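You operate a simulated robot arm through the tools that you are given. There is no shell and no other tool.

The job below is to be done with a simulated robot arm. You get a single attempt, and the scene is never put back.

JOB
Fill the basin to the blue line, add soap and the blue tray.
Fine: one press of the soap button; lay the tray in the water; basin valve shut, tap off.

Only the result counts: the job must be done as asked and must still hold three seconds after the hand-in. Knocking over, shifting, dropping, spilling or breaking anything else fails it.

ROBOT AND FRAMES
A 7-joint arm with a two-finger parallel gripper, fixed in place. Base frame: the origin is on the floor under the middle of its stand, x ahead of it, y to its left, z up; the work surface is at about z = 880. Units: mm, degrees, N and s.
With the tool pointing down near the work surface it reaches from about 400 to 900 mm from the base axis. Its first joint turns from -143.0 to 143.0 degrees. Payload 3 kg.
The tool frame sits at the grasp point between the pads (the TCP): z along the fingers, y along the line on which they close. The tips reach 30 mm beyond it. The gripper opens to 94 mm. The fingers are 28 mm wide and 10 mm thick; the gripper's body (50 by 96 mm) begins 55 mm behind the TCP.
Orientation is that of the tool frame in the base frame, as a unit quaternion [x, y, z, w]. With the fingers straight down and closing along the base's y, the tool's x points along the base's -x, its y along +y and its z along -z.

CONTROLS
- The arm moves only by the tool nudge_tool. Its arguments are lists of equal length, an entry for each row: "jaw": the finger opening in m, from 0 to 0.094; "slide": the shift along the tool's x, y, z in m, a list of three; "delta_rot": the turn, a rotation vector about the tool's x, y, z in degrees, a list of three. In form: {"jaw": [jaw, ...], "slide": [[tx, ty, tz], ...], "delta_rot": [[ax, ay, az], ...]}. A call has 1 to 20 rows; each row shifts and turns the commanded pose from where the row before left it, along the tool's axes as they then stand. Each row takes 0.2 s and may step no farther than 50 mm and 8.6 degrees from the row before; otherwise, or with a gripper value out of range, the whole call is refused. A pose out of reach is approached as far as the arm can. The call stops where the force on the tool passes 90 N (or 10 N more than at its start, if that is more) or the arm is blocked; 0.2 s more then pass. Each finger travels about 72 mm/s and halts on what it meets, pressing with about 30 N; the grip force reading is that of the motor and also rises with nothing between the fingers. The clock runs only during rows and for 0.2 s after the last one: add rows that do not move to give the fingers time. The reply holds the time, the measured pose of the TCP, the force on the tool along the base axes, the opening and the grip force, in the units named above and with some noise, with the torque about the TCP (base axes, N m) and any sound that the robot's microphone picked up, and new pictures: "pictures" is both (left out), scene, wrist or none.
- Cameras (640 x 400 px; columns grow to the right, rows downward): "scene" is fixed at [406.5, 652.4, 1628.5]; the picture's right is [-0.64, -0.77, 0.00], its down [-0.67, 0.56, -0.48] and it looks along [0.37, -0.31, -0.87] (base axes); focal length 214 px, centre (320, 200). "wrist" rides on the gripper at [76, 14, -103] in the tool frame; the picture's right is [-0.18, 0.98, 0.00], its down [-0.75, -0.14, -0.64] and it looks along [-0.63, -0.12, 0.77] (tool axes); focal length 243 px, centre (320, 200). There is no depth. A picture from a camera that has moved, and an enlarged one, comes with that camera's place and axes in the base frame and with its lens. The place of the scene camera against the robot may be out by one fixed shift of up to 12 mm in any direction.
- enlarge(camera, box): a new picture of the part [left, top, right, bottom] of that camera's present view, enlarged. The clock stands still meanwhile.
- hand_in(): hands the job in; it is judged then, once.

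Places have to be worked out from the pictures, the camera data and where the tool is seen. Open the gripper and draw the arm clear of the work before you hand the job in, unless the task says otherwise.

The tools are called after "Emit:" by a JSON object that holds its "name" and its "arguments". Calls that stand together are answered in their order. nudge_tool: Moves the arm, as the interface text tells. Its arguments: {"type":"object","properties":{"jaw":{"type":"array"},"slide":{"type":"array"},"delta_rot":{"type":"array"},"pictures":{"type":"string","enum":["both","scene","wrist","none"]}},"required":["jaw","slide","delta_rot"]} The other tools are called the same way: enlarge (camera, box) takes an enlarged picture of a part of a camera's view; hand_in () hands the job in.

At the start:

```text
time: 0.0
tool_pos: [341.1, 292.9, 1303.8]
tcp_rot: [0.001, 1.0, 0.0, -0.001]
force: [0.3, -0.2, 0.1]
ft_torque: [-0.05, 0.02, 0.01]
finger_gap: 93.9
grasp_force: 0.0
```

scene: 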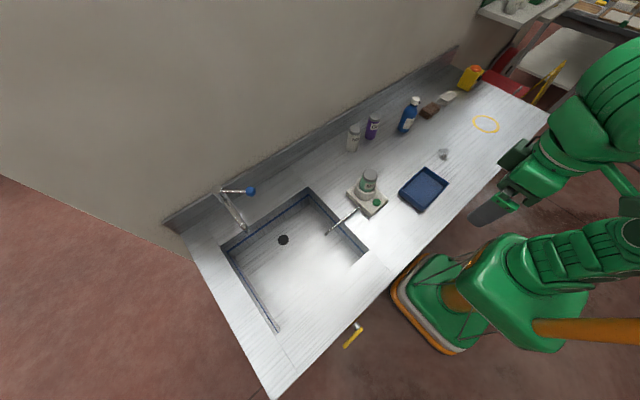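
wrist: 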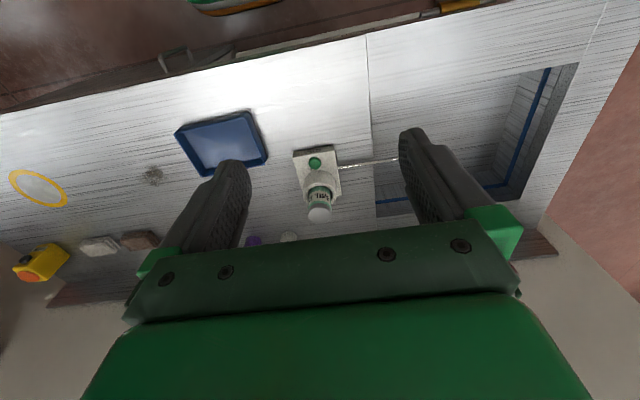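

The scene shows a sink with a tap (blue-knobbed lever), a soap dispenser with a green button and a spout over the basin, a blue tray, and a yellow handle under the counter front. I'll enlarge these parts first to identify them.

Emit:
{"name": "enlarge", "arguments": {"camera": "scene", "box": [190, 170, 290, 240]}}

Emit:
{"name": "enlarge", "arguments": {"camera": "scene", "box": [320, 155, 460, 245]}}

Emit:
{"name": "enlarge", "arguments": {"camera": "scene", "box": [200, 180, 400, 380]}}

Emit:
{"name": "enlarge", "arguments": {"camera": "scene", "box": [330, 60, 510, 170]}}

Emit:
{"name": "enlarge", "arguments": {"camera": "wrist", "box": [260, 100, 440, 250]}}

```text
5.71 times, centred on (240, 205) of scene
camera zoom: at [406.5, 652.4, 1628.5], right [-0.64, -0.77, 0.0], down [-0.67, 0.56, -0.48], along [0.37, -0.31, -0.87], focal length 1226 px, centre (777, 171)
```

zoom: 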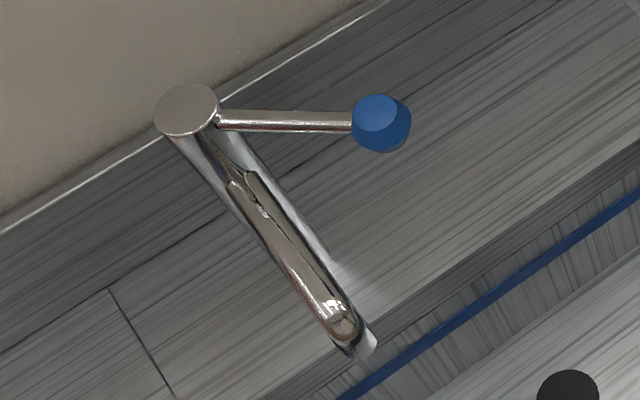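

```text
4.44 times, centred on (390, 200) of scene
camera zoom: at [406.5, 652.4, 1628.5], right [-0.64, -0.77, 0.0], down [-0.67, 0.56, -0.48], along [0.37, -0.31, -0.87], focal length 953 px, centre (9, 200)
```

zoom: 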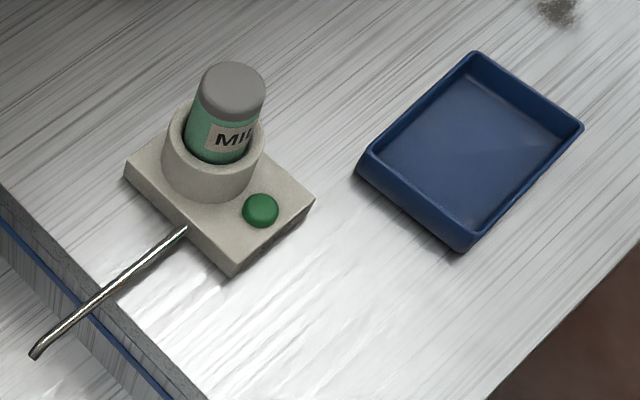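

```text
2.00 times, centred on (300, 280) of scene
camera zoom: at [406.5, 652.4, 1628.5], right [-0.64, -0.77, 0.0], down [-0.67, 0.56, -0.48], along [0.37, -0.31, -0.87], focal length 429 px, centre (360, 40)
```

zoom: 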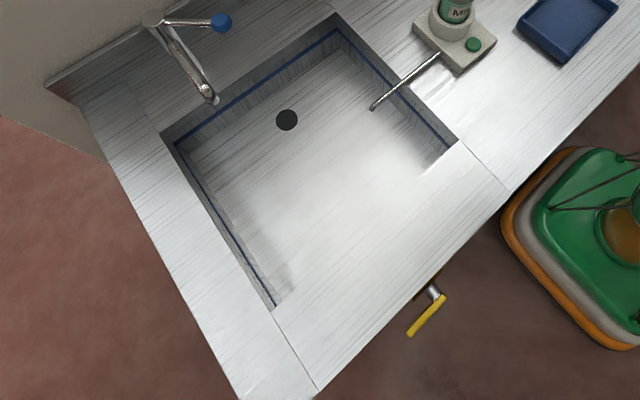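

```text
3.56 times, centred on (420, 115) of scene
camera zoom: at [406.5, 652.4, 1628.5], right [-0.64, -0.77, 0.0], down [-0.67, 0.56, -0.48], along [0.37, -0.31, -0.87], focal length 763 px, centre (-36, 502)
```

zoom: 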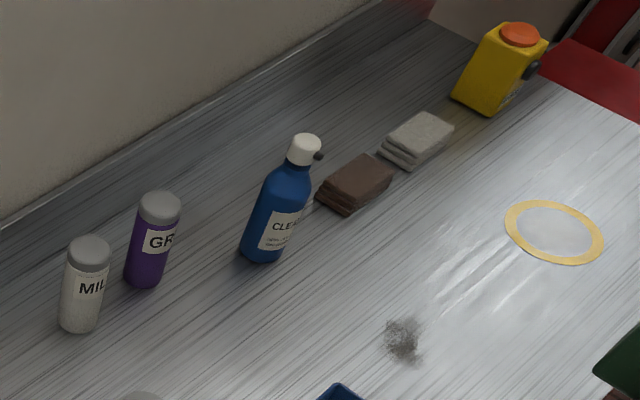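

```text
2.67 times, centred on (350, 175) of wrist
camera zoom: at [264.6, 307.4, 1406.8], right [0.18, 0.98, 0.0], down [0.75, -0.14, 0.64], along [0.63, -0.12, -0.77], focal length 647 px, centre (240, 267)
```

zoom: 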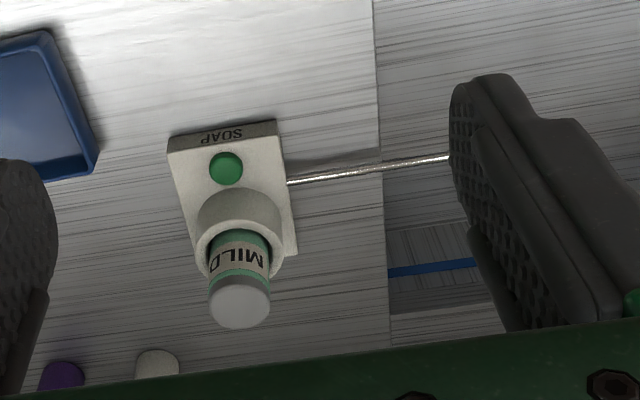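

The basin rim works out to about x 455–801, y 387–778 and the tray rim to about x 433–546, y −45–138. Next I'll look closely at the yellow handle under the front edge (probably the basin valve), the tap lever and the drain.

Emit:
{"name": "enlarge", "arguments": {"camera": "scene", "box": [325, 310, 385, 360]}}

Emit:
{"name": "enlarge", "arguments": {"camera": "scene", "box": [260, 190, 380, 270]}}

Emit:
{"name": "enlarge", "arguments": {"camera": "wrist", "box": [420, 0, 640, 140]}}

Emit:
{"name": "enlarge", "arguments": {"camera": "wrist", "box": [140, 20, 260, 90]}}

```text
8.00 times, centred on (355, 335) of scene
camera zoom: at [406.5, 652.4, 1628.5], right [-0.64, -0.77, 0.0], down [-0.67, 0.56, -0.48], along [0.37, -0.31, -0.87], focal length 1716 px, centre (40, -880)
```

zoom: 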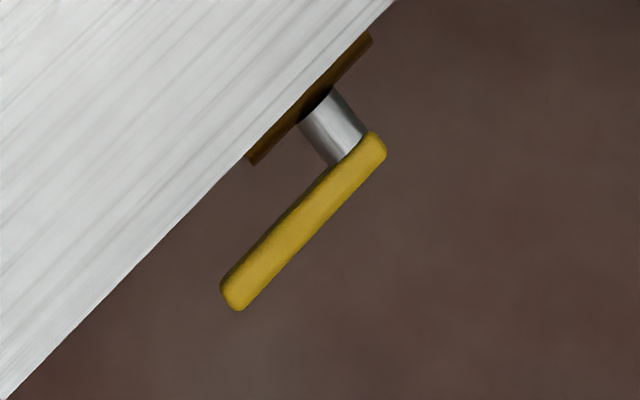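

```text
5.00 times, centred on (320, 230) of scene
camera zoom: at [406.5, 652.4, 1628.5], right [-0.64, -0.77, 0.0], down [-0.67, 0.56, -0.48], along [0.37, -0.31, -0.87], focal length 1072 px, centre (320, 50)
```

zoom: 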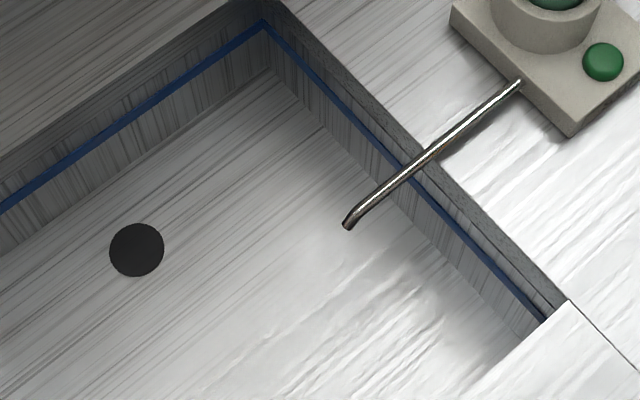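

```text
2.86 times, centred on (530, 70) of wrist
camera zoom: at [264.6, 307.4, 1406.8], right [0.18, 0.98, 0.0], down [0.75, -0.14, 0.64], along [0.63, -0.12, -0.77], focal length 693 px, centre (-280, 571)
```

zoom: 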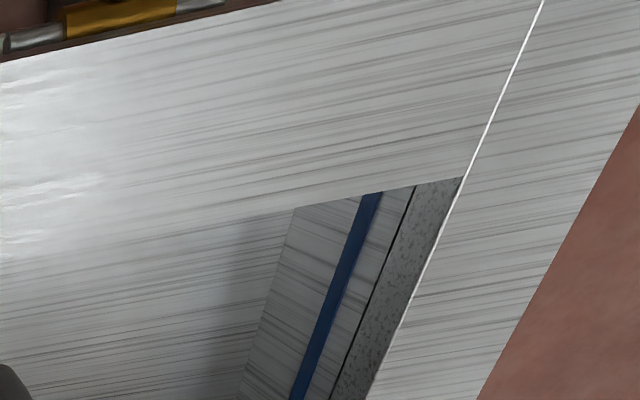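

```text
5.33 times, centred on (200, 55) of wrist
camera zoom: at [264.6, 307.4, 1406.8], right [0.18, 0.98, 0.0], down [0.75, -0.14, 0.64], along [0.63, -0.12, -0.77], focal length 1294 px, centre (960, 973)
```

zoom: 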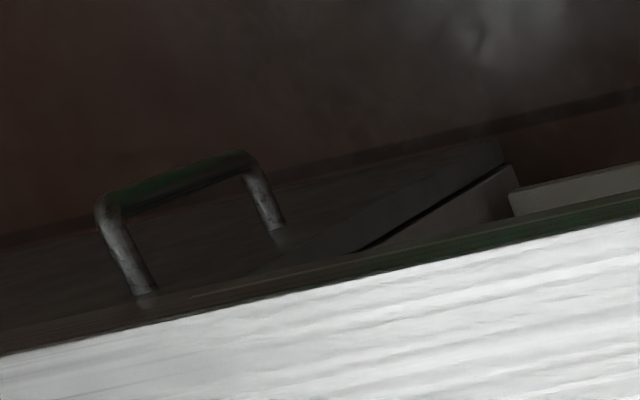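

The valve spindle sticks out of the front panel near y ≈ 590, with the handle lying horizontally; I can't yet tell whether that means open or shut. I'll move the arm in front of and above it so the wrist camera can see the plate.

Emit:
{"name": "nudge_tool", "arguments": {"jaw": [0.094, 0.094, 0.094, 0.094, 0.094, 0.094, 0.094, 0.094, 0.094, 0.094], "slide": [[0.0091, 0.0307, 0.025], [0.0091, 0.0307, 0.025], [0.0091, 0.0307, 0.025], [0.0091, 0.0307, 0.025], [0.0091, 0.0307, 0.025], [0.0091, 0.0307, 0.025], [0.0091, 0.0307, 0.025], [0.0091, 0.0307, 0.025], [0.0091, 0.0307, 0.025], [0.0091, 0.0307, 0.025]], "delta_rot": [[0, 0, 0], [0, 0, 0], [0, 0, 0], [0, 0, 0], [0, 0, 0], [0, 0, 0], [0, 0, 0], [0, 0, 0], [0, 0, 0], [0, 0, 0]], "pictures": "both"}}

```text
time: 2.2
tool_pos: [251.9, 600.6, 1052.3]
tcp_rot: [0.0, 1.0, 0.0, 0.0]
force: [0.0, 0.4, -0.8]
ft_torque: [0.02, -0.02, 0.0]
finger_gap: 94.2
grasp_force: 0.1
camera wrist: at [175.2, 614.0, 1155.8], right [0.18, 0.98, 0.0], down [0.75, -0.14, 0.64], along [0.63, -0.12, -0.77], focal length 243 px, centre (320, 200)
```

scene: 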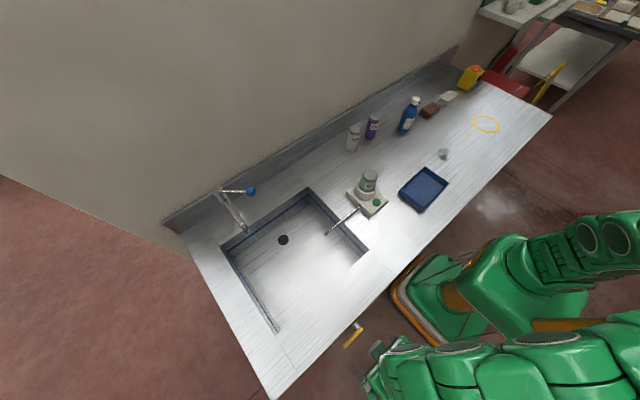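
wrist: 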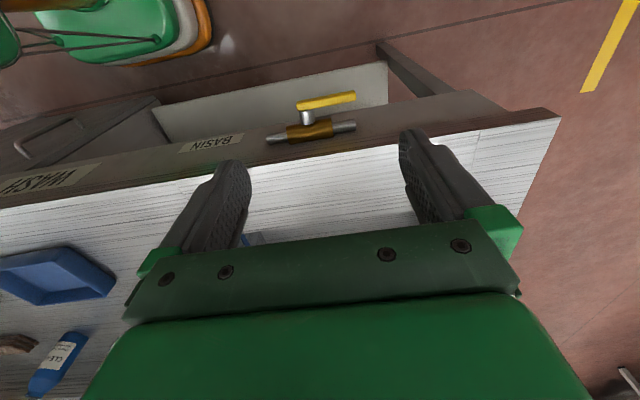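

The wrist view shows a valve body on a short horizontal pipe next to a "BASIN" label, with the handle seemingly parallel to the pipe. I'll enlarge it to check.

Emit:
{"name": "enlarge", "arguments": {"camera": "wrist", "box": [240, 75, 400, 165]}}

Emit:
{"name": "enlarge", "arguments": {"camera": "wrist", "box": [0, 80, 260, 220]}}

Emit:
{"name": "enlarge", "arguments": {"camera": "wrist", "box": [560, 320, 640, 400]}}

```text
4.00 times, centred on (320, 120) of wrist
camera zoom: at [175.2, 614.0, 1155.8], right [0.18, 0.98, 0.0], down [0.75, -0.14, 0.64], along [0.63, -0.12, -0.77], focal length 970 px, centre (320, 520)
```

zoom: 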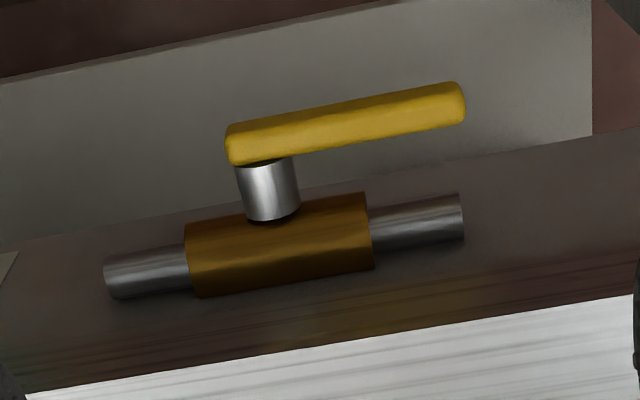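

```text
2.46 times, centred on (130, 150) of wrist
camera zoom: at [175.2, 614.0, 1155.8], right [0.18, 0.98, 0.0], down [0.75, -0.14, 0.64], along [0.63, -0.12, -0.77], focal length 597 px, centre (788, 323)
```

zoom: 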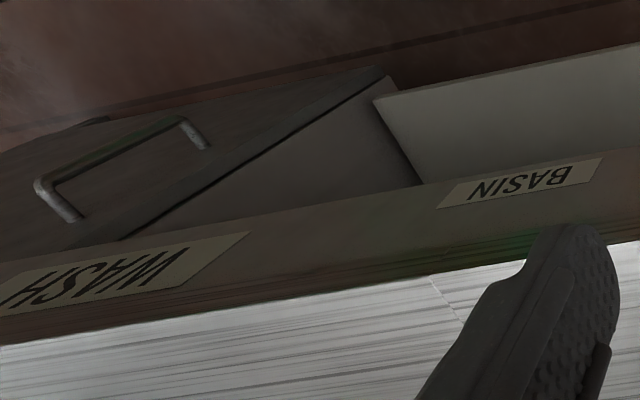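

```text
5.00 times, centred on (600, 360) of wrist
camera zoom: at [175.2, 614.0, 1155.8], right [0.18, 0.98, 0.0], down [0.75, -0.14, 0.64], along [0.63, -0.12, -0.77], focal length 1213 px, centre (-1080, -600)
```

zoom: 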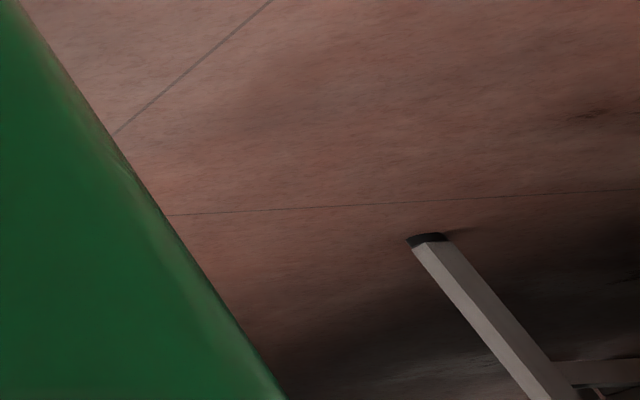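

The valve pipe runs along y and the yellow handle is parallel to it, so the basin valve is OPEN and needs a quarter turn. Triangulation puts the spindle axis at about y 570, z 786, and the handle at x ≈ 293 running to y ≈ 642. I'll close the fingers and bring them over the free end.

Emit:
{"name": "nudge_tool", "arguments": {"jaw": [0.0, 0.0, 0.0, 0.0, 0.0, 0.0], "slide": [[-0.0076, 0.0059, 0.0384], [-0.0076, 0.0059, 0.0384], [-0.0076, 0.0059, 0.0384], [-0.0076, 0.0059, 0.0384], [-0.0076, 0.0059, 0.0384], [0, 0, 0]], "delta_rot": [[0, 0, 0], [0, 0, 0], [0, 0, 0], [0, 0, 0], [0, 0, 0], [0, 0, 0]], "pictures": "both"}}

```text
time: 3.6
tool_pos: [289.9, 628.2, 861.4]
tcp_rot: [0.0, 1.0, 0.0, 0.0]
force: [-0.5, -0.1, -0.5]
ft_torque: [0.01, 0.02, 0.0]
finger_gap: 0.0
grasp_force: 30.2
camera wrist: at [213.2, 643.2, 964.8], right [0.18, 0.98, 0.0], down [0.75, -0.14, 0.64], along [0.63, -0.12, -0.77], focal length 243 px, centre (320, 200)
```

scene: 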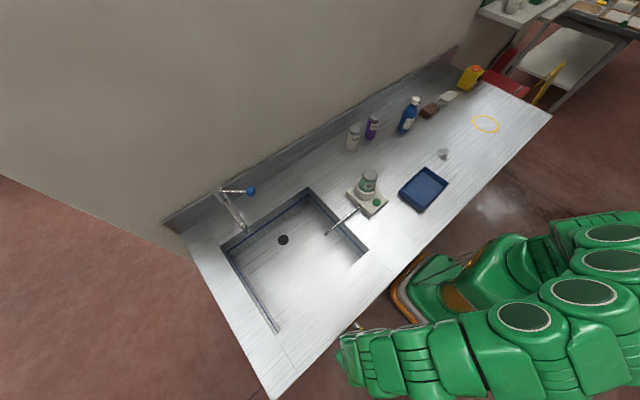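
wrist: 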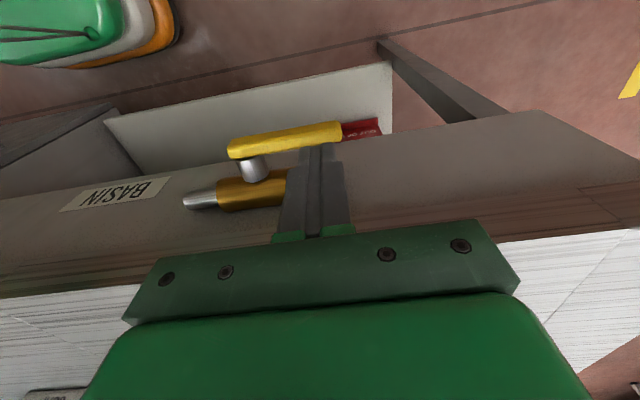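

A red label has appeared below the handle tip; I'll zoom in on it to read it before pushing anything.

Emit:
{"name": "enlarge", "arguments": {"camera": "wrist", "box": [320, 100, 400, 150]}}

Emit:
{"name": "enlarge", "arguments": {"camera": "wrist", "box": [160, 90, 400, 240]}}

```text
8.00 times, centred on (360, 125) of wrist
camera zoom: at [213.2, 643.2, 964.8], right [0.18, 0.98, 0.0], down [0.75, -0.14, 0.64], along [0.63, -0.12, -0.77], focal length 1941 px, centre (0, 800)
```

zoom: 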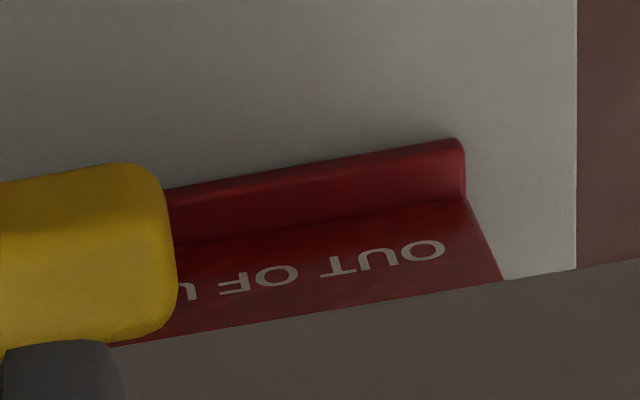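

```text
2.67 times, centred on (280, 165) of wrist
camera zoom: at [213.2, 643.2, 964.8], right [0.18, 0.98, 0.0], down [0.75, -0.14, 0.64], along [0.63, -0.12, -0.77], focal length 647 px, centre (427, 293)
```

zoom: 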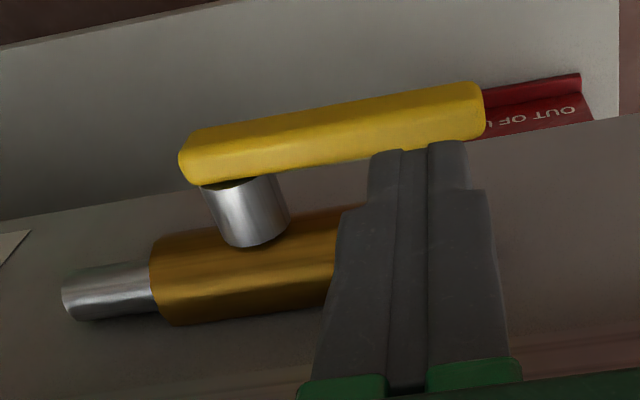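

It's a red "OUT OF USE" sign with a ledge close to the handle tip. I need a more level view of what it is before touching the handle, so I'll back away and tilt the tool to look horizontally at the front panel.

Emit:
{"name": "nudge_tool", "arguments": {"jaw": [0.0, 0.0, 0.0, 0.0, 0.0, 0.0, 0.0, 0.0], "slide": [[0.03, 0, -0.01], [0.04, 0, -0.01], [0.04, 0, 0], [0, 0, 0], [0, 0, 0], [0, 0, 0], [0, 0, 0], [0, 0, 0]], "delta_rot": [[0, 0, 0], [0, 0, 0], [0, 0, 0], [0, -8, 0], [0, -8, 0], [0, -8, 0], [0, -8, 0], [0, 0, 0]], "pictures": "both"}}

```text
time: 5.4
tool_pos: [179.1, 630.0, 880.6]
tcp_rot: [0.002, 0.961, -0.001, 0.275]
force: [-0.3, -0.4, 0.8]
ft_torque: [-0.02, -0.03, -0.02]
finger_gap: 0.0
grasp_force: 29.9
camera wrist: at [60.7, 643.9, 928.7], right [0.16, 0.98, 0.1], down [0.3, -0.14, 0.94], along [0.94, -0.12, -0.32], focal length 243 px, centre (320, 200)
```

scene: 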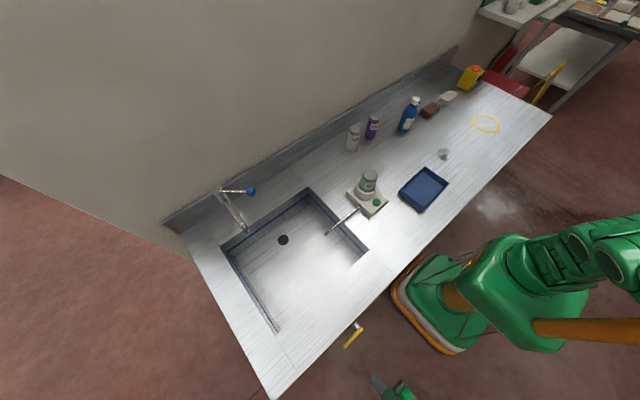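
wrist: 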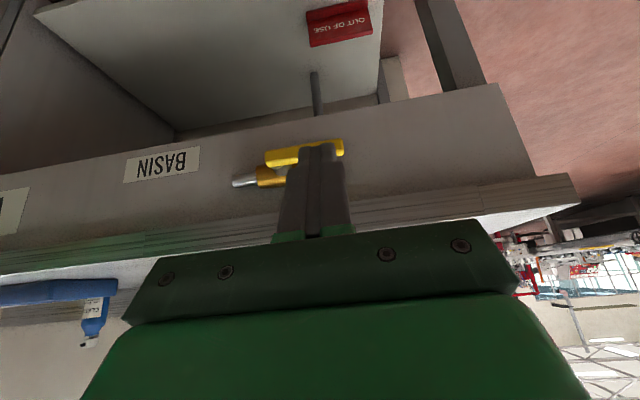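

The image is upside down (picture-down is base-up): the OUT OF USE plate is well below the handle. I'll zoom in on it, the vertical rod and the valve labels.

Emit:
{"name": "enlarge", "arguments": {"camera": "wrist", "box": [220, 0, 420, 120]}}

Emit:
{"name": "enlarge", "arguments": {"camera": "wrist", "box": [100, 90, 380, 260]}}

Emit:
{"name": "enlarge", "arguments": {"camera": "wrist", "box": [0, 0, 220, 260]}}

```text
3.20 times, centred on (320, 60) of wrist
camera zoom: at [60.7, 643.9, 928.7], right [0.16, 0.98, 0.1], down [0.3, -0.14, 0.94], along [0.94, -0.12, -0.32], focal length 776 px, centre (320, 648)
```

zoom: 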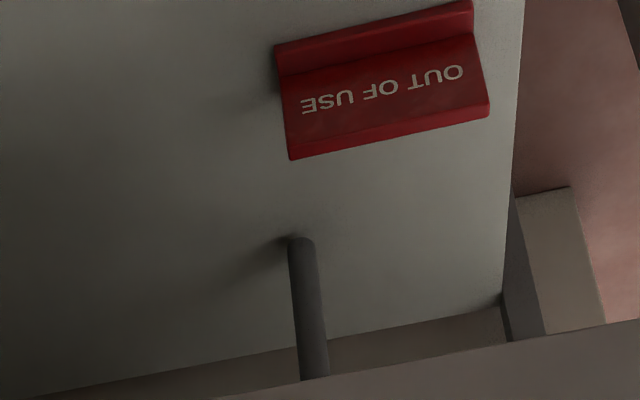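

```text
2.29 times, centred on (240, 175) of wrist
camera zoom: at [60.7, 643.9, 928.7], right [0.16, 0.98, 0.1], down [0.3, -0.14, 0.94], along [0.94, -0.12, -0.32], focal length 555 px, centre (503, 257)
```

zoom: 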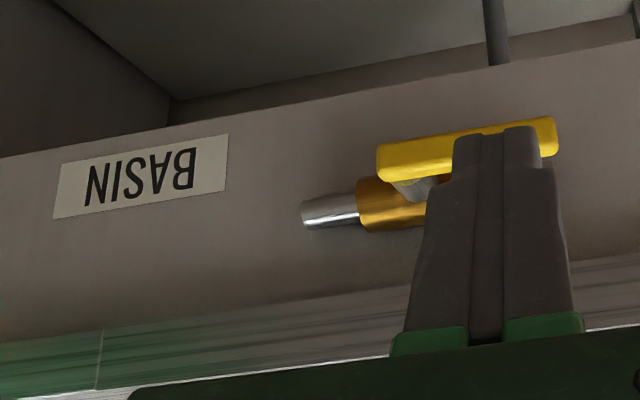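

```text
1.54 times, centred on (110, 130) of wrist
camera zoom: at [60.7, 643.9, 928.7], right [0.16, 0.98, 0.1], down [0.3, -0.14, 0.94], along [0.94, -0.12, -0.32], focal length 373 px, centre (643, 308)
```

zoom: 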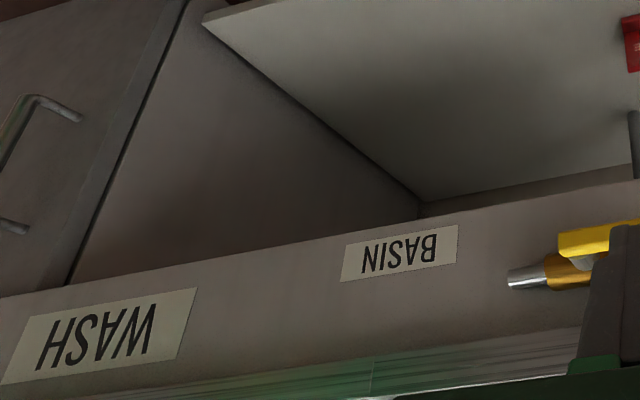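

The red "OUT OF USE" plate lies on the cupboard floor beneath the basin, well away from the handle, and the valve sits beside the BASIN label. I'll turn the tool straight down again and come back above the handle's free end.

Emit:
{"name": "nudge_tool", "arguments": {"jaw": [0.0, 0.0, 0.0, 0.0, 0.0, 0.0, 0.0, 0.0], "slide": [[0, 0, 0], [0, 0, 0], [0, 0, 0], [0, 0, 0], [-0.037, 0, 0], [-0.037, 0, 0], [-0.037, 0, 0.01], [0, 0, 0.03]], "delta_rot": [[0, 8, 0], [0, 8, 0], [0, 8, 0], [0, 8, 0], [0, 0, 0], [0, 0, 0], [0, 0, 0], [0, 0, 0]], "pictures": "wrist"}}

```text
time: 7.2
tool_pos: [288.9, 628.3, 840.3]
tcp_rot: [0.0, 1.0, 0.0, 0.0]
force: [-0.2, -0.3, 0.7]
ft_torque: [0.02, -0.01, 0.01]
finger_gap: 0.0
grasp_force: 30.0
camera wrist: at [212.7, 642.5, 944.2], right [0.18, 0.98, 0.0], down [0.75, -0.14, 0.64], along [0.63, -0.12, -0.77], focal length 243 px, centre (320, 200)
```

wrist: 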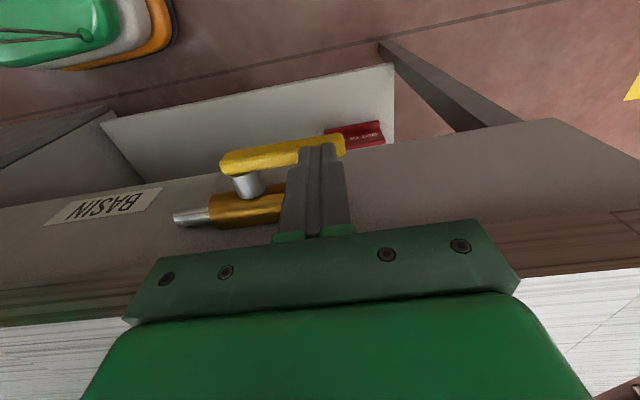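

Fingers are closed above the handle's free end. I'll step down gently and read the force to see whether the handle turns downwards.

Emit:
{"name": "nudge_tool", "arguments": {"jaw": [0.0, 0.0, 0.0, 0.0, 0.0, 0.0, 0.0, 0.0], "slide": [[0, 0, 0.005], [0, 0, 0.005], [0, 0, 0.004], [0, 0, 0.003], [0, 0, 0.002], [0, 0, 0.002], [0, 0, 0.002], [0, 0, 0.002]], "delta_rot": [[0, 0, 0], [0, 0, 0], [0, 0, 0], [0, 0, 0], [0, 0, 0], [0, 0, 0], [0, 0, 0], [0, 0, 0]], "pictures": "wrist"}}

```text
time: 9.0
tool_pos: [289.7, 629.3, 819.5]
tcp_rot: [-0.001, 1.0, 0.002, 0.001]
force: [-16.9, -32.0, 79.3]
ft_torque: [0.62, -4.12, -1.53]
finger_gap: 0.1
grasp_force: 30.4
camera wrist: at [212.8, 643.7, 922.7], right [0.18, 0.98, 0.0], down [0.75, -0.14, 0.64], along [0.63, -0.12, -0.77], focal length 243 px, centre (320, 200)
```

wrist: 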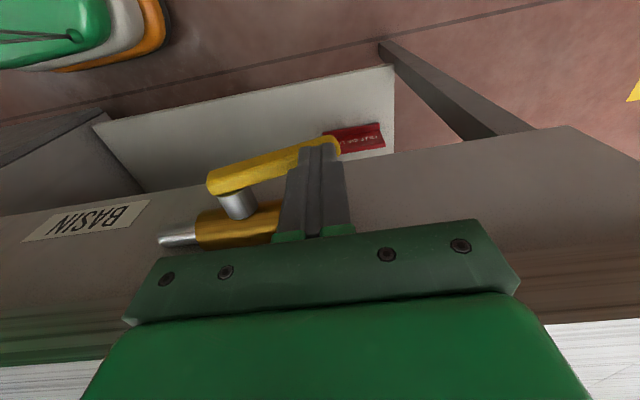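

The force climbed to about 79 N after only ~4 mm of pressing, so downward looks like the stop. I'll back off upwards and check that the handle is still parallel to the pipe.

Emit:
{"name": "nudge_tool", "arguments": {"jaw": [0.0, 0.0, 0.0], "slide": [[0, 0, -0.01], [0, 0, -0.01], [0, 0, -0.01]], "delta_rot": [[0, 0, 0], [0, 0, 0], [0, 0, 0]], "pictures": "wrist"}}

Emit:
{"name": "enlarge", "arguments": {"camera": "wrist", "box": [160, 90, 400, 240]}}

```text
time: 9.8
tool_pos: [289.0, 629.4, 845.9]
tcp_rot: [0.0, 1.0, -0.001, 0.0]
force: [0.8, -0.5, -0.5]
ft_torque: [0.01, 0.02, -0.02]
finger_gap: 0.0
grasp_force: 30.1
camera wrist: at [212.2, 643.3, 949.6], right [0.18, 0.98, 0.0], down [0.75, -0.14, 0.64], along [0.63, -0.12, -0.77], focal length 243 px, centre (320, 200)
```

wrist: 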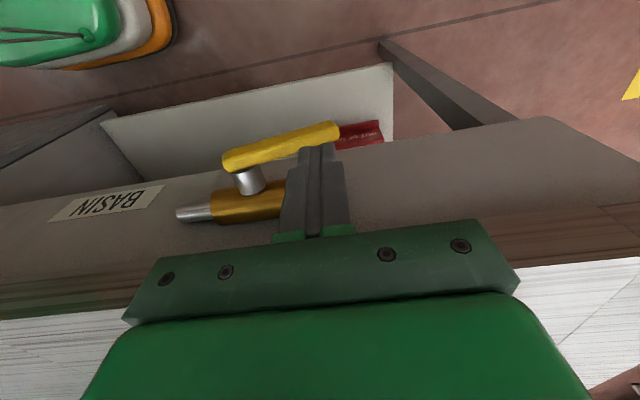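

```text
2.67 times, centred on (280, 165) of wrist
camera zoom: at [212.2, 643.3, 949.6], right [0.18, 0.98, 0.0], down [0.75, -0.14, 0.64], along [0.63, -0.12, -0.77], focal length 647 px, centre (427, 293)
```

zoom: 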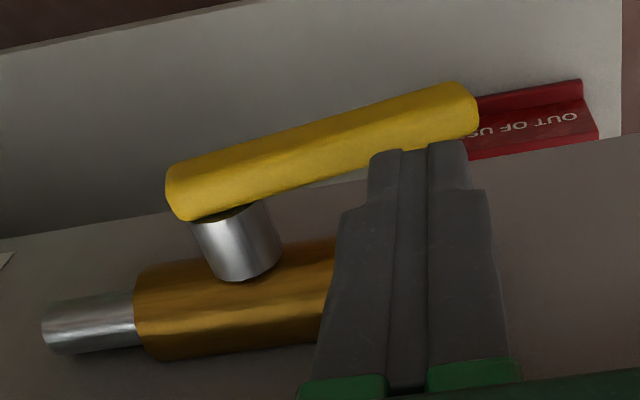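

The handle did turn: it now tips about 14° below the pipe and stayed there, so down is possible but stiff. I'll push further out on the handle for more leverage and follow its arc in small steps.

Emit:
{"name": "nudge_tool", "arguments": {"jaw": [0.0, 0.0, 0.0, 0.0, 0.0, 0.0, 0.0, 0.0, 0.0, 0.0, 0.0, 0.0, 0.0, 0.0], "slide": [[0.002, 0.009, 0], [0, 0, 0.01], [0, 0, 0.01], [0, 0, 0.01], [0, 0, 0.003], [0, 0, 0.002], [0, 0, 0.002], [0, 0, 0.002], [0, 0, 0.0015], [0, 0, 0.0015], [0, 0, 0.0015], [0, 0, 0.0015], [0, 0, 0], [0, 0, 0]], "delta_rot": [[0, 0, 0], [0, 0, 0], [0, 0, 0], [0, 0, 0], [0, 0, 0], [0, 0, 0], [0, 0, 0], [0, 0, 0], [0, 0, 0], [0, 0, 0], [0, 0, 0], [0, 0, 0], [0, 0, 0], [0, 0, 0]], "pictures": "wrist"}}

Emit:
{"name": "enlarge", "arguments": {"camera": "wrist", "box": [160, 90, 400, 240]}}

```text
time: 10.9
tool_pos: [287.2, 639.4, 819.4]
tcp_rot: [0.001, 1.0, 0.001, 0.002]
force: [-7.7, -13.4, 28.5]
ft_torque: [0.37, -1.6, -0.71]
finger_gap: 0.3
grasp_force: 29.7
stopped in row 5: the force on the tool passed its limit at 102 N (the readings are from after the stop); the commanded pose is now the measured one
camera wrist: at [210.6, 652.8, 922.7], right [0.19, 0.98, 0.0], down [0.75, -0.14, 0.64], along [0.63, -0.12, -0.77], focal length 243 px, centre (320, 200)
```

wrist: 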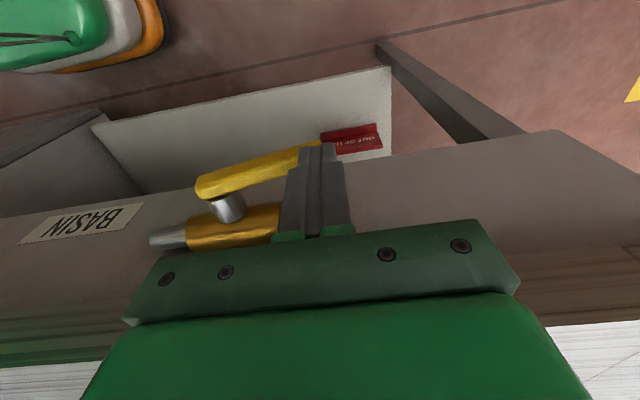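

```text
2.67 times, centred on (280, 165) of wrist
camera zoom: at [210.6, 652.8, 922.7], right [0.19, 0.98, 0.0], down [0.75, -0.14, 0.64], along [0.63, -0.12, -0.77], focal length 647 px, centre (427, 293)
```

zoom: 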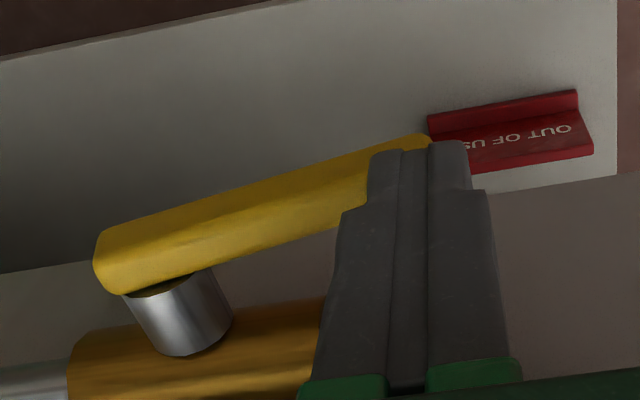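

The torque readings put the contact at x ≈ 328, z ≈ 880, so the high force came from the gripper body resting on the counter edge, while the handle itself turned easily. I'll back off, tilt the tool about 32° so the body clears the edge, and return above the handle.

Emit:
{"name": "nudge_tool", "arguments": {"jaw": [0.0, 0.0, 0.0, 0.0, 0.0, 0.0, 0.0, 0.0], "slide": [[0, 0, -0.03], [0.047, 0, 0], [0, 0, 0], [0, 0, 0], [0, 0, 0], [0, 0, 0], [-0.0208, 0, 0.0366], [0, 0, 0]], "delta_rot": [[0, 0, 0], [0, 0, 0], [0, -8, 0], [0, -8, 0], [0, -8, 0], [0, -8, 0], [0, 0, 0], [0, 0, 0]], "pictures": "both"}}

Emit:
{"name": "enlarge", "arguments": {"camera": "scene", "box": [320, 300, 400, 350]}}

Emit:
{"name": "enlarge", "arguments": {"camera": "wrist", "box": [160, 90, 400, 240]}}

```text
time: 12.7
tool_pos: [278.3, 639.9, 828.5]
tcp_rot: [0.001, 0.961, 0.001, 0.277]
force: [0.8, -0.6, 0.2]
ft_torque: [0.01, -0.01, -0.01]
finger_gap: 0.0
grasp_force: 30.1
camera wrist: at [159.3, 654.0, 874.7], right [0.16, 0.98, 0.1], down [0.3, -0.14, 0.94], along [0.94, -0.12, -0.31], focal length 243 px, centre (320, 200)
```

scene: 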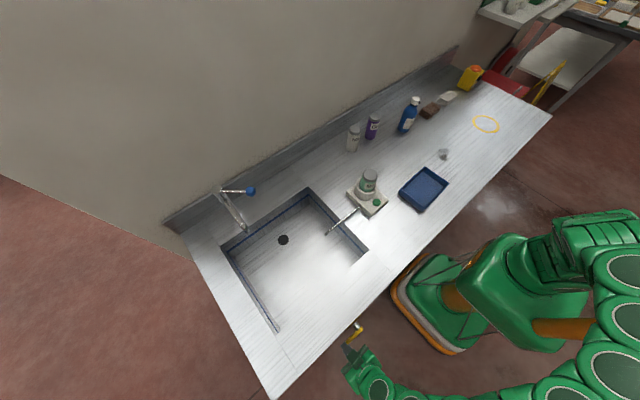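
wrist: 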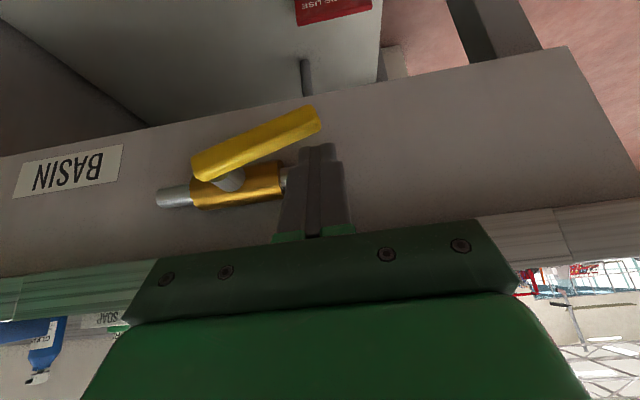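

```text
8.00 times, centred on (360, 325) of scene
camera zoom: at [406.5, 652.4, 1628.5], right [-0.64, -0.77, 0.0], down [-0.67, 0.56, -0.48], along [0.37, -0.31, -0.87], focal length 1716 px, centre (0, -800)
```

zoom: 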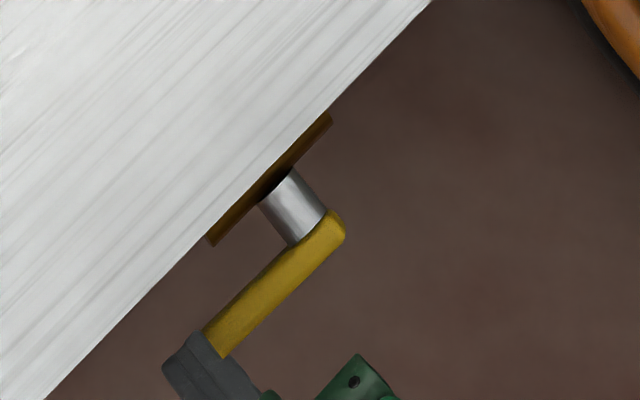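

```text
2.67 times, centred on (280, 165) of wrist
camera zoom: at [159.3, 654.0, 874.7], right [0.16, 0.98, 0.1], down [0.3, -0.14, 0.94], along [0.94, -0.12, -0.31], focal length 647 px, centre (427, 293)
```

zoom: 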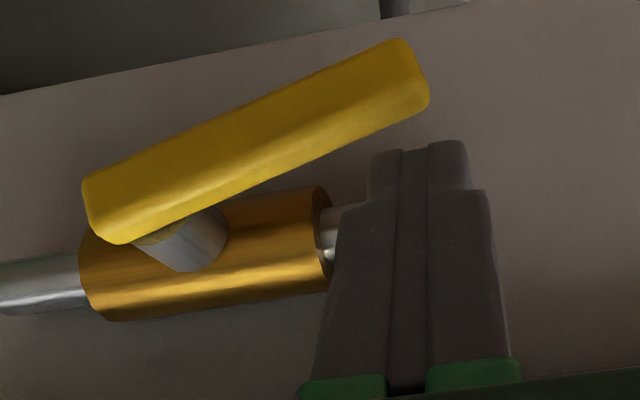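

In this clear view the handle has turned about 15° down, and combining the views its axis is at about y 572, z 797 with the handle at x ≈ 288. I'll now push it along its arc to about 45°.

Emit:
{"name": "nudge_tool", "arguments": {"jaw": [0.0, 0.0, 0.0, 0.0, 0.0, 0.0, 0.0, 0.0], "slide": [[0.0067, -0.001, 0.007], [0.0026, -0.00105, 0.00416], [0.0026, -0.00105, 0.00416], [0.00244, -0.002, 0.0039], [0.00244, -0.002, 0.0039], [0.0022, -0.0027, 0.00352], [0.0022, -0.0027, 0.00352], [0, 0, 0]], "delta_rot": [[0, 0, 0], [0, 0, 0], [0, 0, 0], [0, 0, 0], [0, 0, 0], [0, 0, 0], [0, 0, 0], [0, 0, 0]], "pictures": "both"}}

Emit:
{"name": "enlarge", "arguments": {"camera": "wrist", "box": [160, 60, 400, 210]}}

```text
time: 14.5
tool_pos: [275.7, 626.0, 792.2]
tcp_rot: [0.0, 0.961, 0.002, 0.277]
force: [-0.5, 1.1, -0.1]
ft_torque: [0.06, 0.0, 0.03]
finger_gap: 0.1
grasp_force: 29.9
camera wrist: at [156.0, 640.7, 838.8], right [0.16, 0.98, 0.1], down [0.3, -0.14, 0.94], along [0.94, -0.12, -0.31], focal length 243 px, centre (320, 200)
```

scene: 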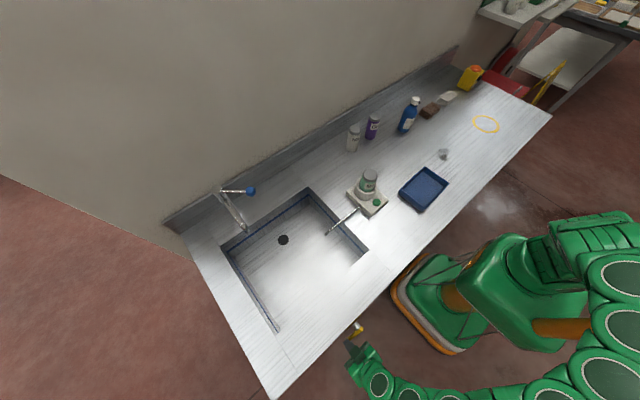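
wrist: 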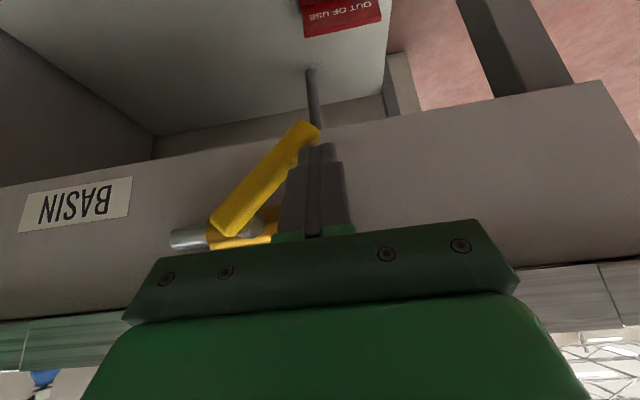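

```text
2.67 times, centred on (280, 135) of wrist
camera zoom: at [156.0, 640.7, 838.8], right [0.16, 0.98, 0.1], down [0.3, -0.14, 0.94], along [0.94, -0.12, -0.31], focal length 647 px, centre (427, 373)
```

zoom: 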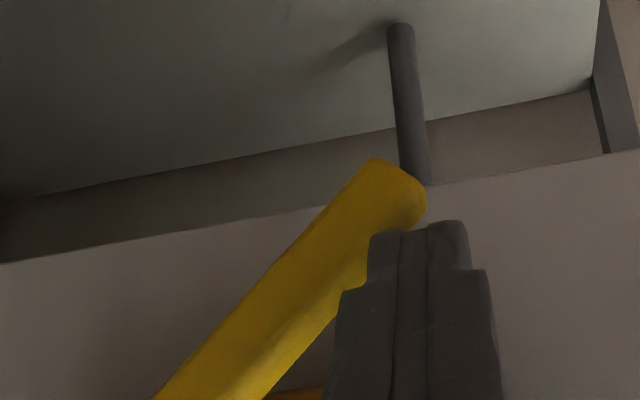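

The handle turns freely with only about 1 N and is now near 45°. I'll continue sweeping it along the arc to roughly 88°.

Emit:
{"name": "nudge_tool", "arguments": {"jaw": [0.0, 0.0, 0.0, 0.0, 0.0, 0.0, 0.0, 0.0, 0.0, 0.0], "slide": [[0.00196, -0.00345, 0.00314], [0.00196, -0.00345, 0.00314], [0.00159, -0.004, 0.00254], [0.00159, -0.004, 0.00254], [0.00119, -0.00445, 0.0019], [0.00119, -0.00445, 0.0019], [0.0008, -0.00475, 0.00127], [0.0008, -0.00475, 0.00127], [0.0003, -0.003, 0.0005], [0, 0, 0]], "delta_rot": [[0, 0, 0], [0, 0, 0], [0, 0, 0], [0, 0, 0], [0, 0, 0], [0, 0, 0], [0, 0, 0], [0, 0, 0], [0, 0, 0], [0, 0, 0]], "pictures": "both"}}

Emit:
{"name": "enlarge", "arguments": {"camera": "wrist", "box": [160, 60, 400, 210]}}

```text
time: 16.7
tool_pos: [275.2, 592.9, 770.0]
tcp_rot: [-0.001, 0.961, 0.003, 0.277]
force: [10.6, 38.2, -0.8]
ft_torque: [-0.53, 0.14, 0.52]
finger_gap: 0.1
grasp_force: 30.0
camera wrist: at [155.6, 605.9, 817.3], right [0.15, 0.98, 0.1], down [0.3, -0.14, 0.94], along [0.94, -0.12, -0.31], focal length 243 px, centre (320, 200)
```

scene: 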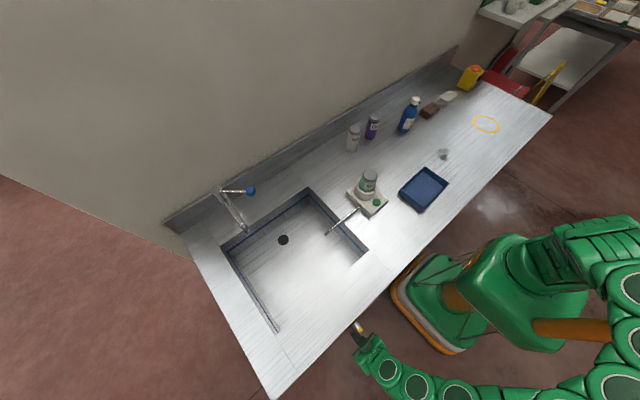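
wrist: 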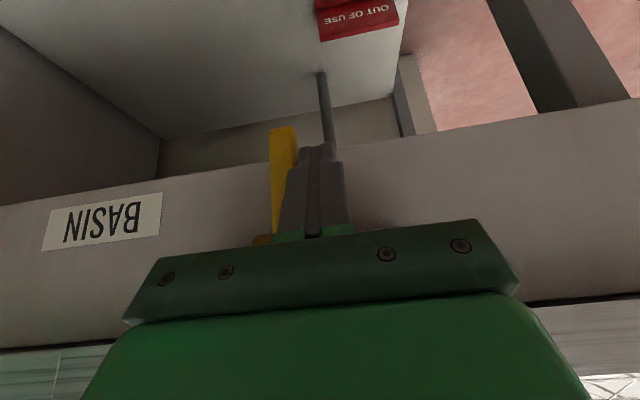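

```text
2.67 times, centred on (280, 135) of wrist
camera zoom: at [155.6, 605.9, 817.3], right [0.15, 0.98, 0.1], down [0.3, -0.14, 0.94], along [0.94, -0.12, -0.31], focal length 647 px, centre (427, 373)
```

zoom: 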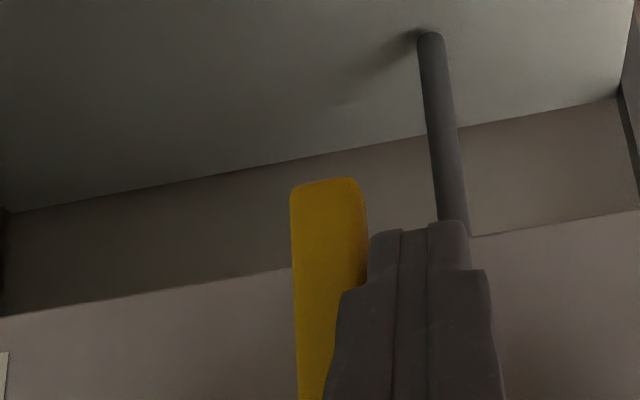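

The sideways force rose to 38 N with the handle pointing straight down, so it has reached its closed stop across the pipe. I'll back off sideways, retreat and check it.

Emit:
{"name": "nudge_tool", "arguments": {"jaw": [0.0, 0.0, 0.0, 0.0, 0.0, 0.0], "slide": [[0, 0.015, 0], [0, 0.015, -0.01], [0, 0, -0.04], [0, 0, -0.04], [0, 0, -0.03], [0, 0, 0]], "delta_rot": [[0, 0, 0], [0, 0, 0], [0, 0, 0], [0, 0, 0], [0, 0, 0], [0, 0, 0]], "pictures": "wrist"}}

Emit:
{"name": "enlarge", "arguments": {"camera": "wrist", "box": [160, 60, 400, 210]}}

```text
time: 18.1
tool_pos: [212.5, 619.3, 870.0]
tcp_rot: [0.0, 0.961, 0.0, 0.277]
force: [-0.5, -0.6, -0.4]
ft_torque: [0.01, 0.0, -0.01]
finger_gap: 0.0
grasp_force: 30.0
camera wrist: at [93.6, 633.6, 917.3], right [0.16, 0.98, 0.1], down [0.3, -0.14, 0.94], along [0.94, -0.12, -0.31], focal length 243 px, centre (320, 200)
```

wrist: 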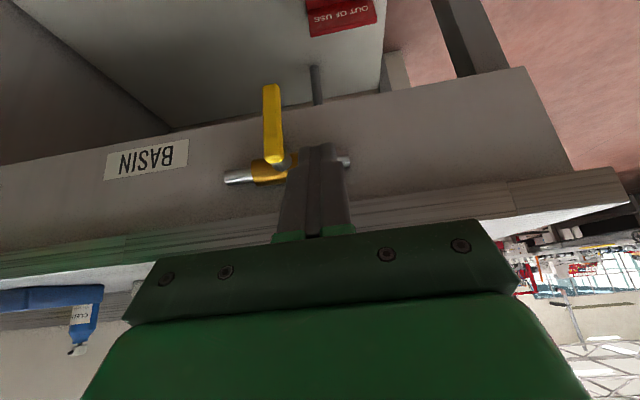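

```text
2.67 times, centred on (280, 135) of wrist
camera zoom: at [93.6, 633.6, 917.3], right [0.16, 0.98, 0.1], down [0.3, -0.14, 0.94], along [0.94, -0.12, -0.31], focal length 647 px, centre (427, 373)
```

zoom: 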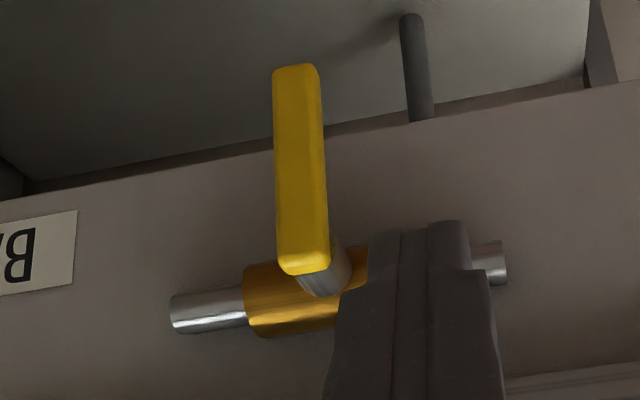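

The handle is now clearly across the pipe, so the basin valve is shut. Next I'll rise and move over towards the basin with the same tilt to examine the tap and its lever.

Emit:
{"name": "nudge_tool", "arguments": {"jaw": [0.0, 0.0, 0.0, 0.0, 0.0, 0.0, 0.0, 0.0, 0.0, 0.0, 0.0, 0.0], "slide": [[-0.02385, 0, -0.0382], [-0.02385, 0, -0.0382], [-0.02385, 0, -0.0382], [-0.02385, 0, -0.0382], [-0.0438, 0, 0.00215], [-0.0438, 0, 0.00215], [-0.0438, 0, 0.00215], [-0.0438, 0, 0.00215], [-0.0438, 0, 0.00215], [-0.0438, 0, 0.00215], [-0.0438, 0, 0.00215], [0, 0, 0]], "delta_rot": [[0, 0, 0], [0, 0, 0], [0, 0, 0], [0, 0, 0], [0, 0, 0], [0, 0, 0], [0, 0, 0], [0, 0, 0], [0, 0, 0], [0, 0, 0], [0, 0, 0], [0, 0, 0]], "pictures": "both"}}

Emit:
{"name": "enlarge", "arguments": {"camera": "wrist", "box": [200, 60, 520, 260]}}

```text
time: 20.7
tool_pos: [480.0, 617.5, 1202.4]
tcp_rot: [0.001, 0.961, 0.001, 0.276]
force: [0.2, 0.0, 0.2]
ft_torque: [-0.01, 0.02, 0.01]
finger_gap: 0.3
grasp_force: 29.9
camera wrist: at [360.5, 631.9, 1248.9], right [0.16, 0.98, 0.1], down [0.3, -0.14, 0.94], along [0.94, -0.12, -0.31], focal length 243 px, centre (320, 200)
```

scene: 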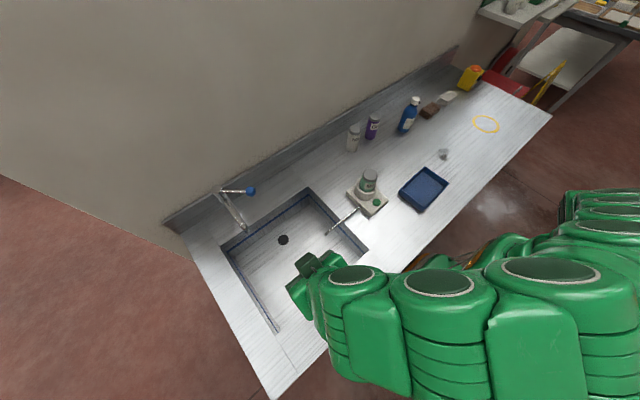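
wrist: 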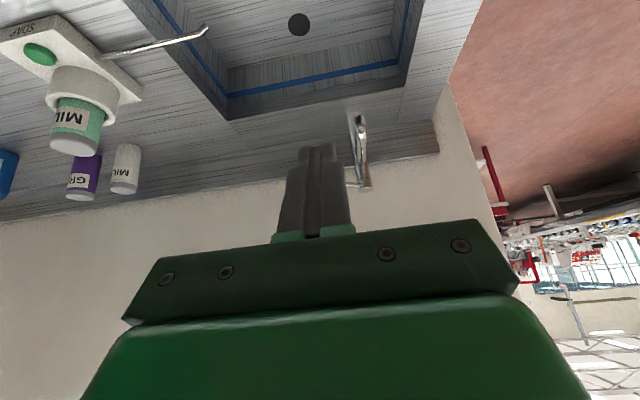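

```text
2.00 times, centred on (360, 160) of wrist
camera zoom: at [360.5, 631.9, 1248.9], right [0.16, 0.98, 0.1], down [0.3, -0.14, 0.94], along [0.94, -0.12, -0.31], focal length 485 px, centre (240, 280)
```

zoom: 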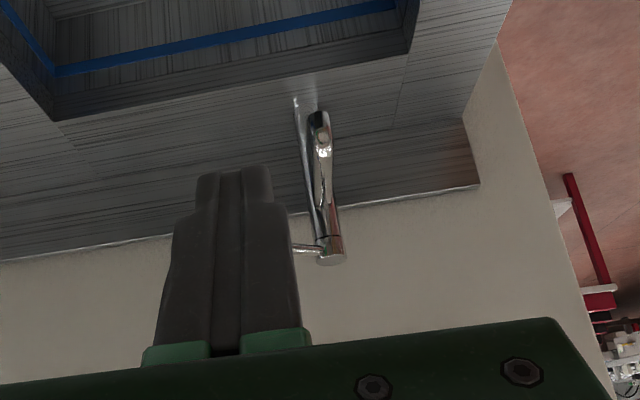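

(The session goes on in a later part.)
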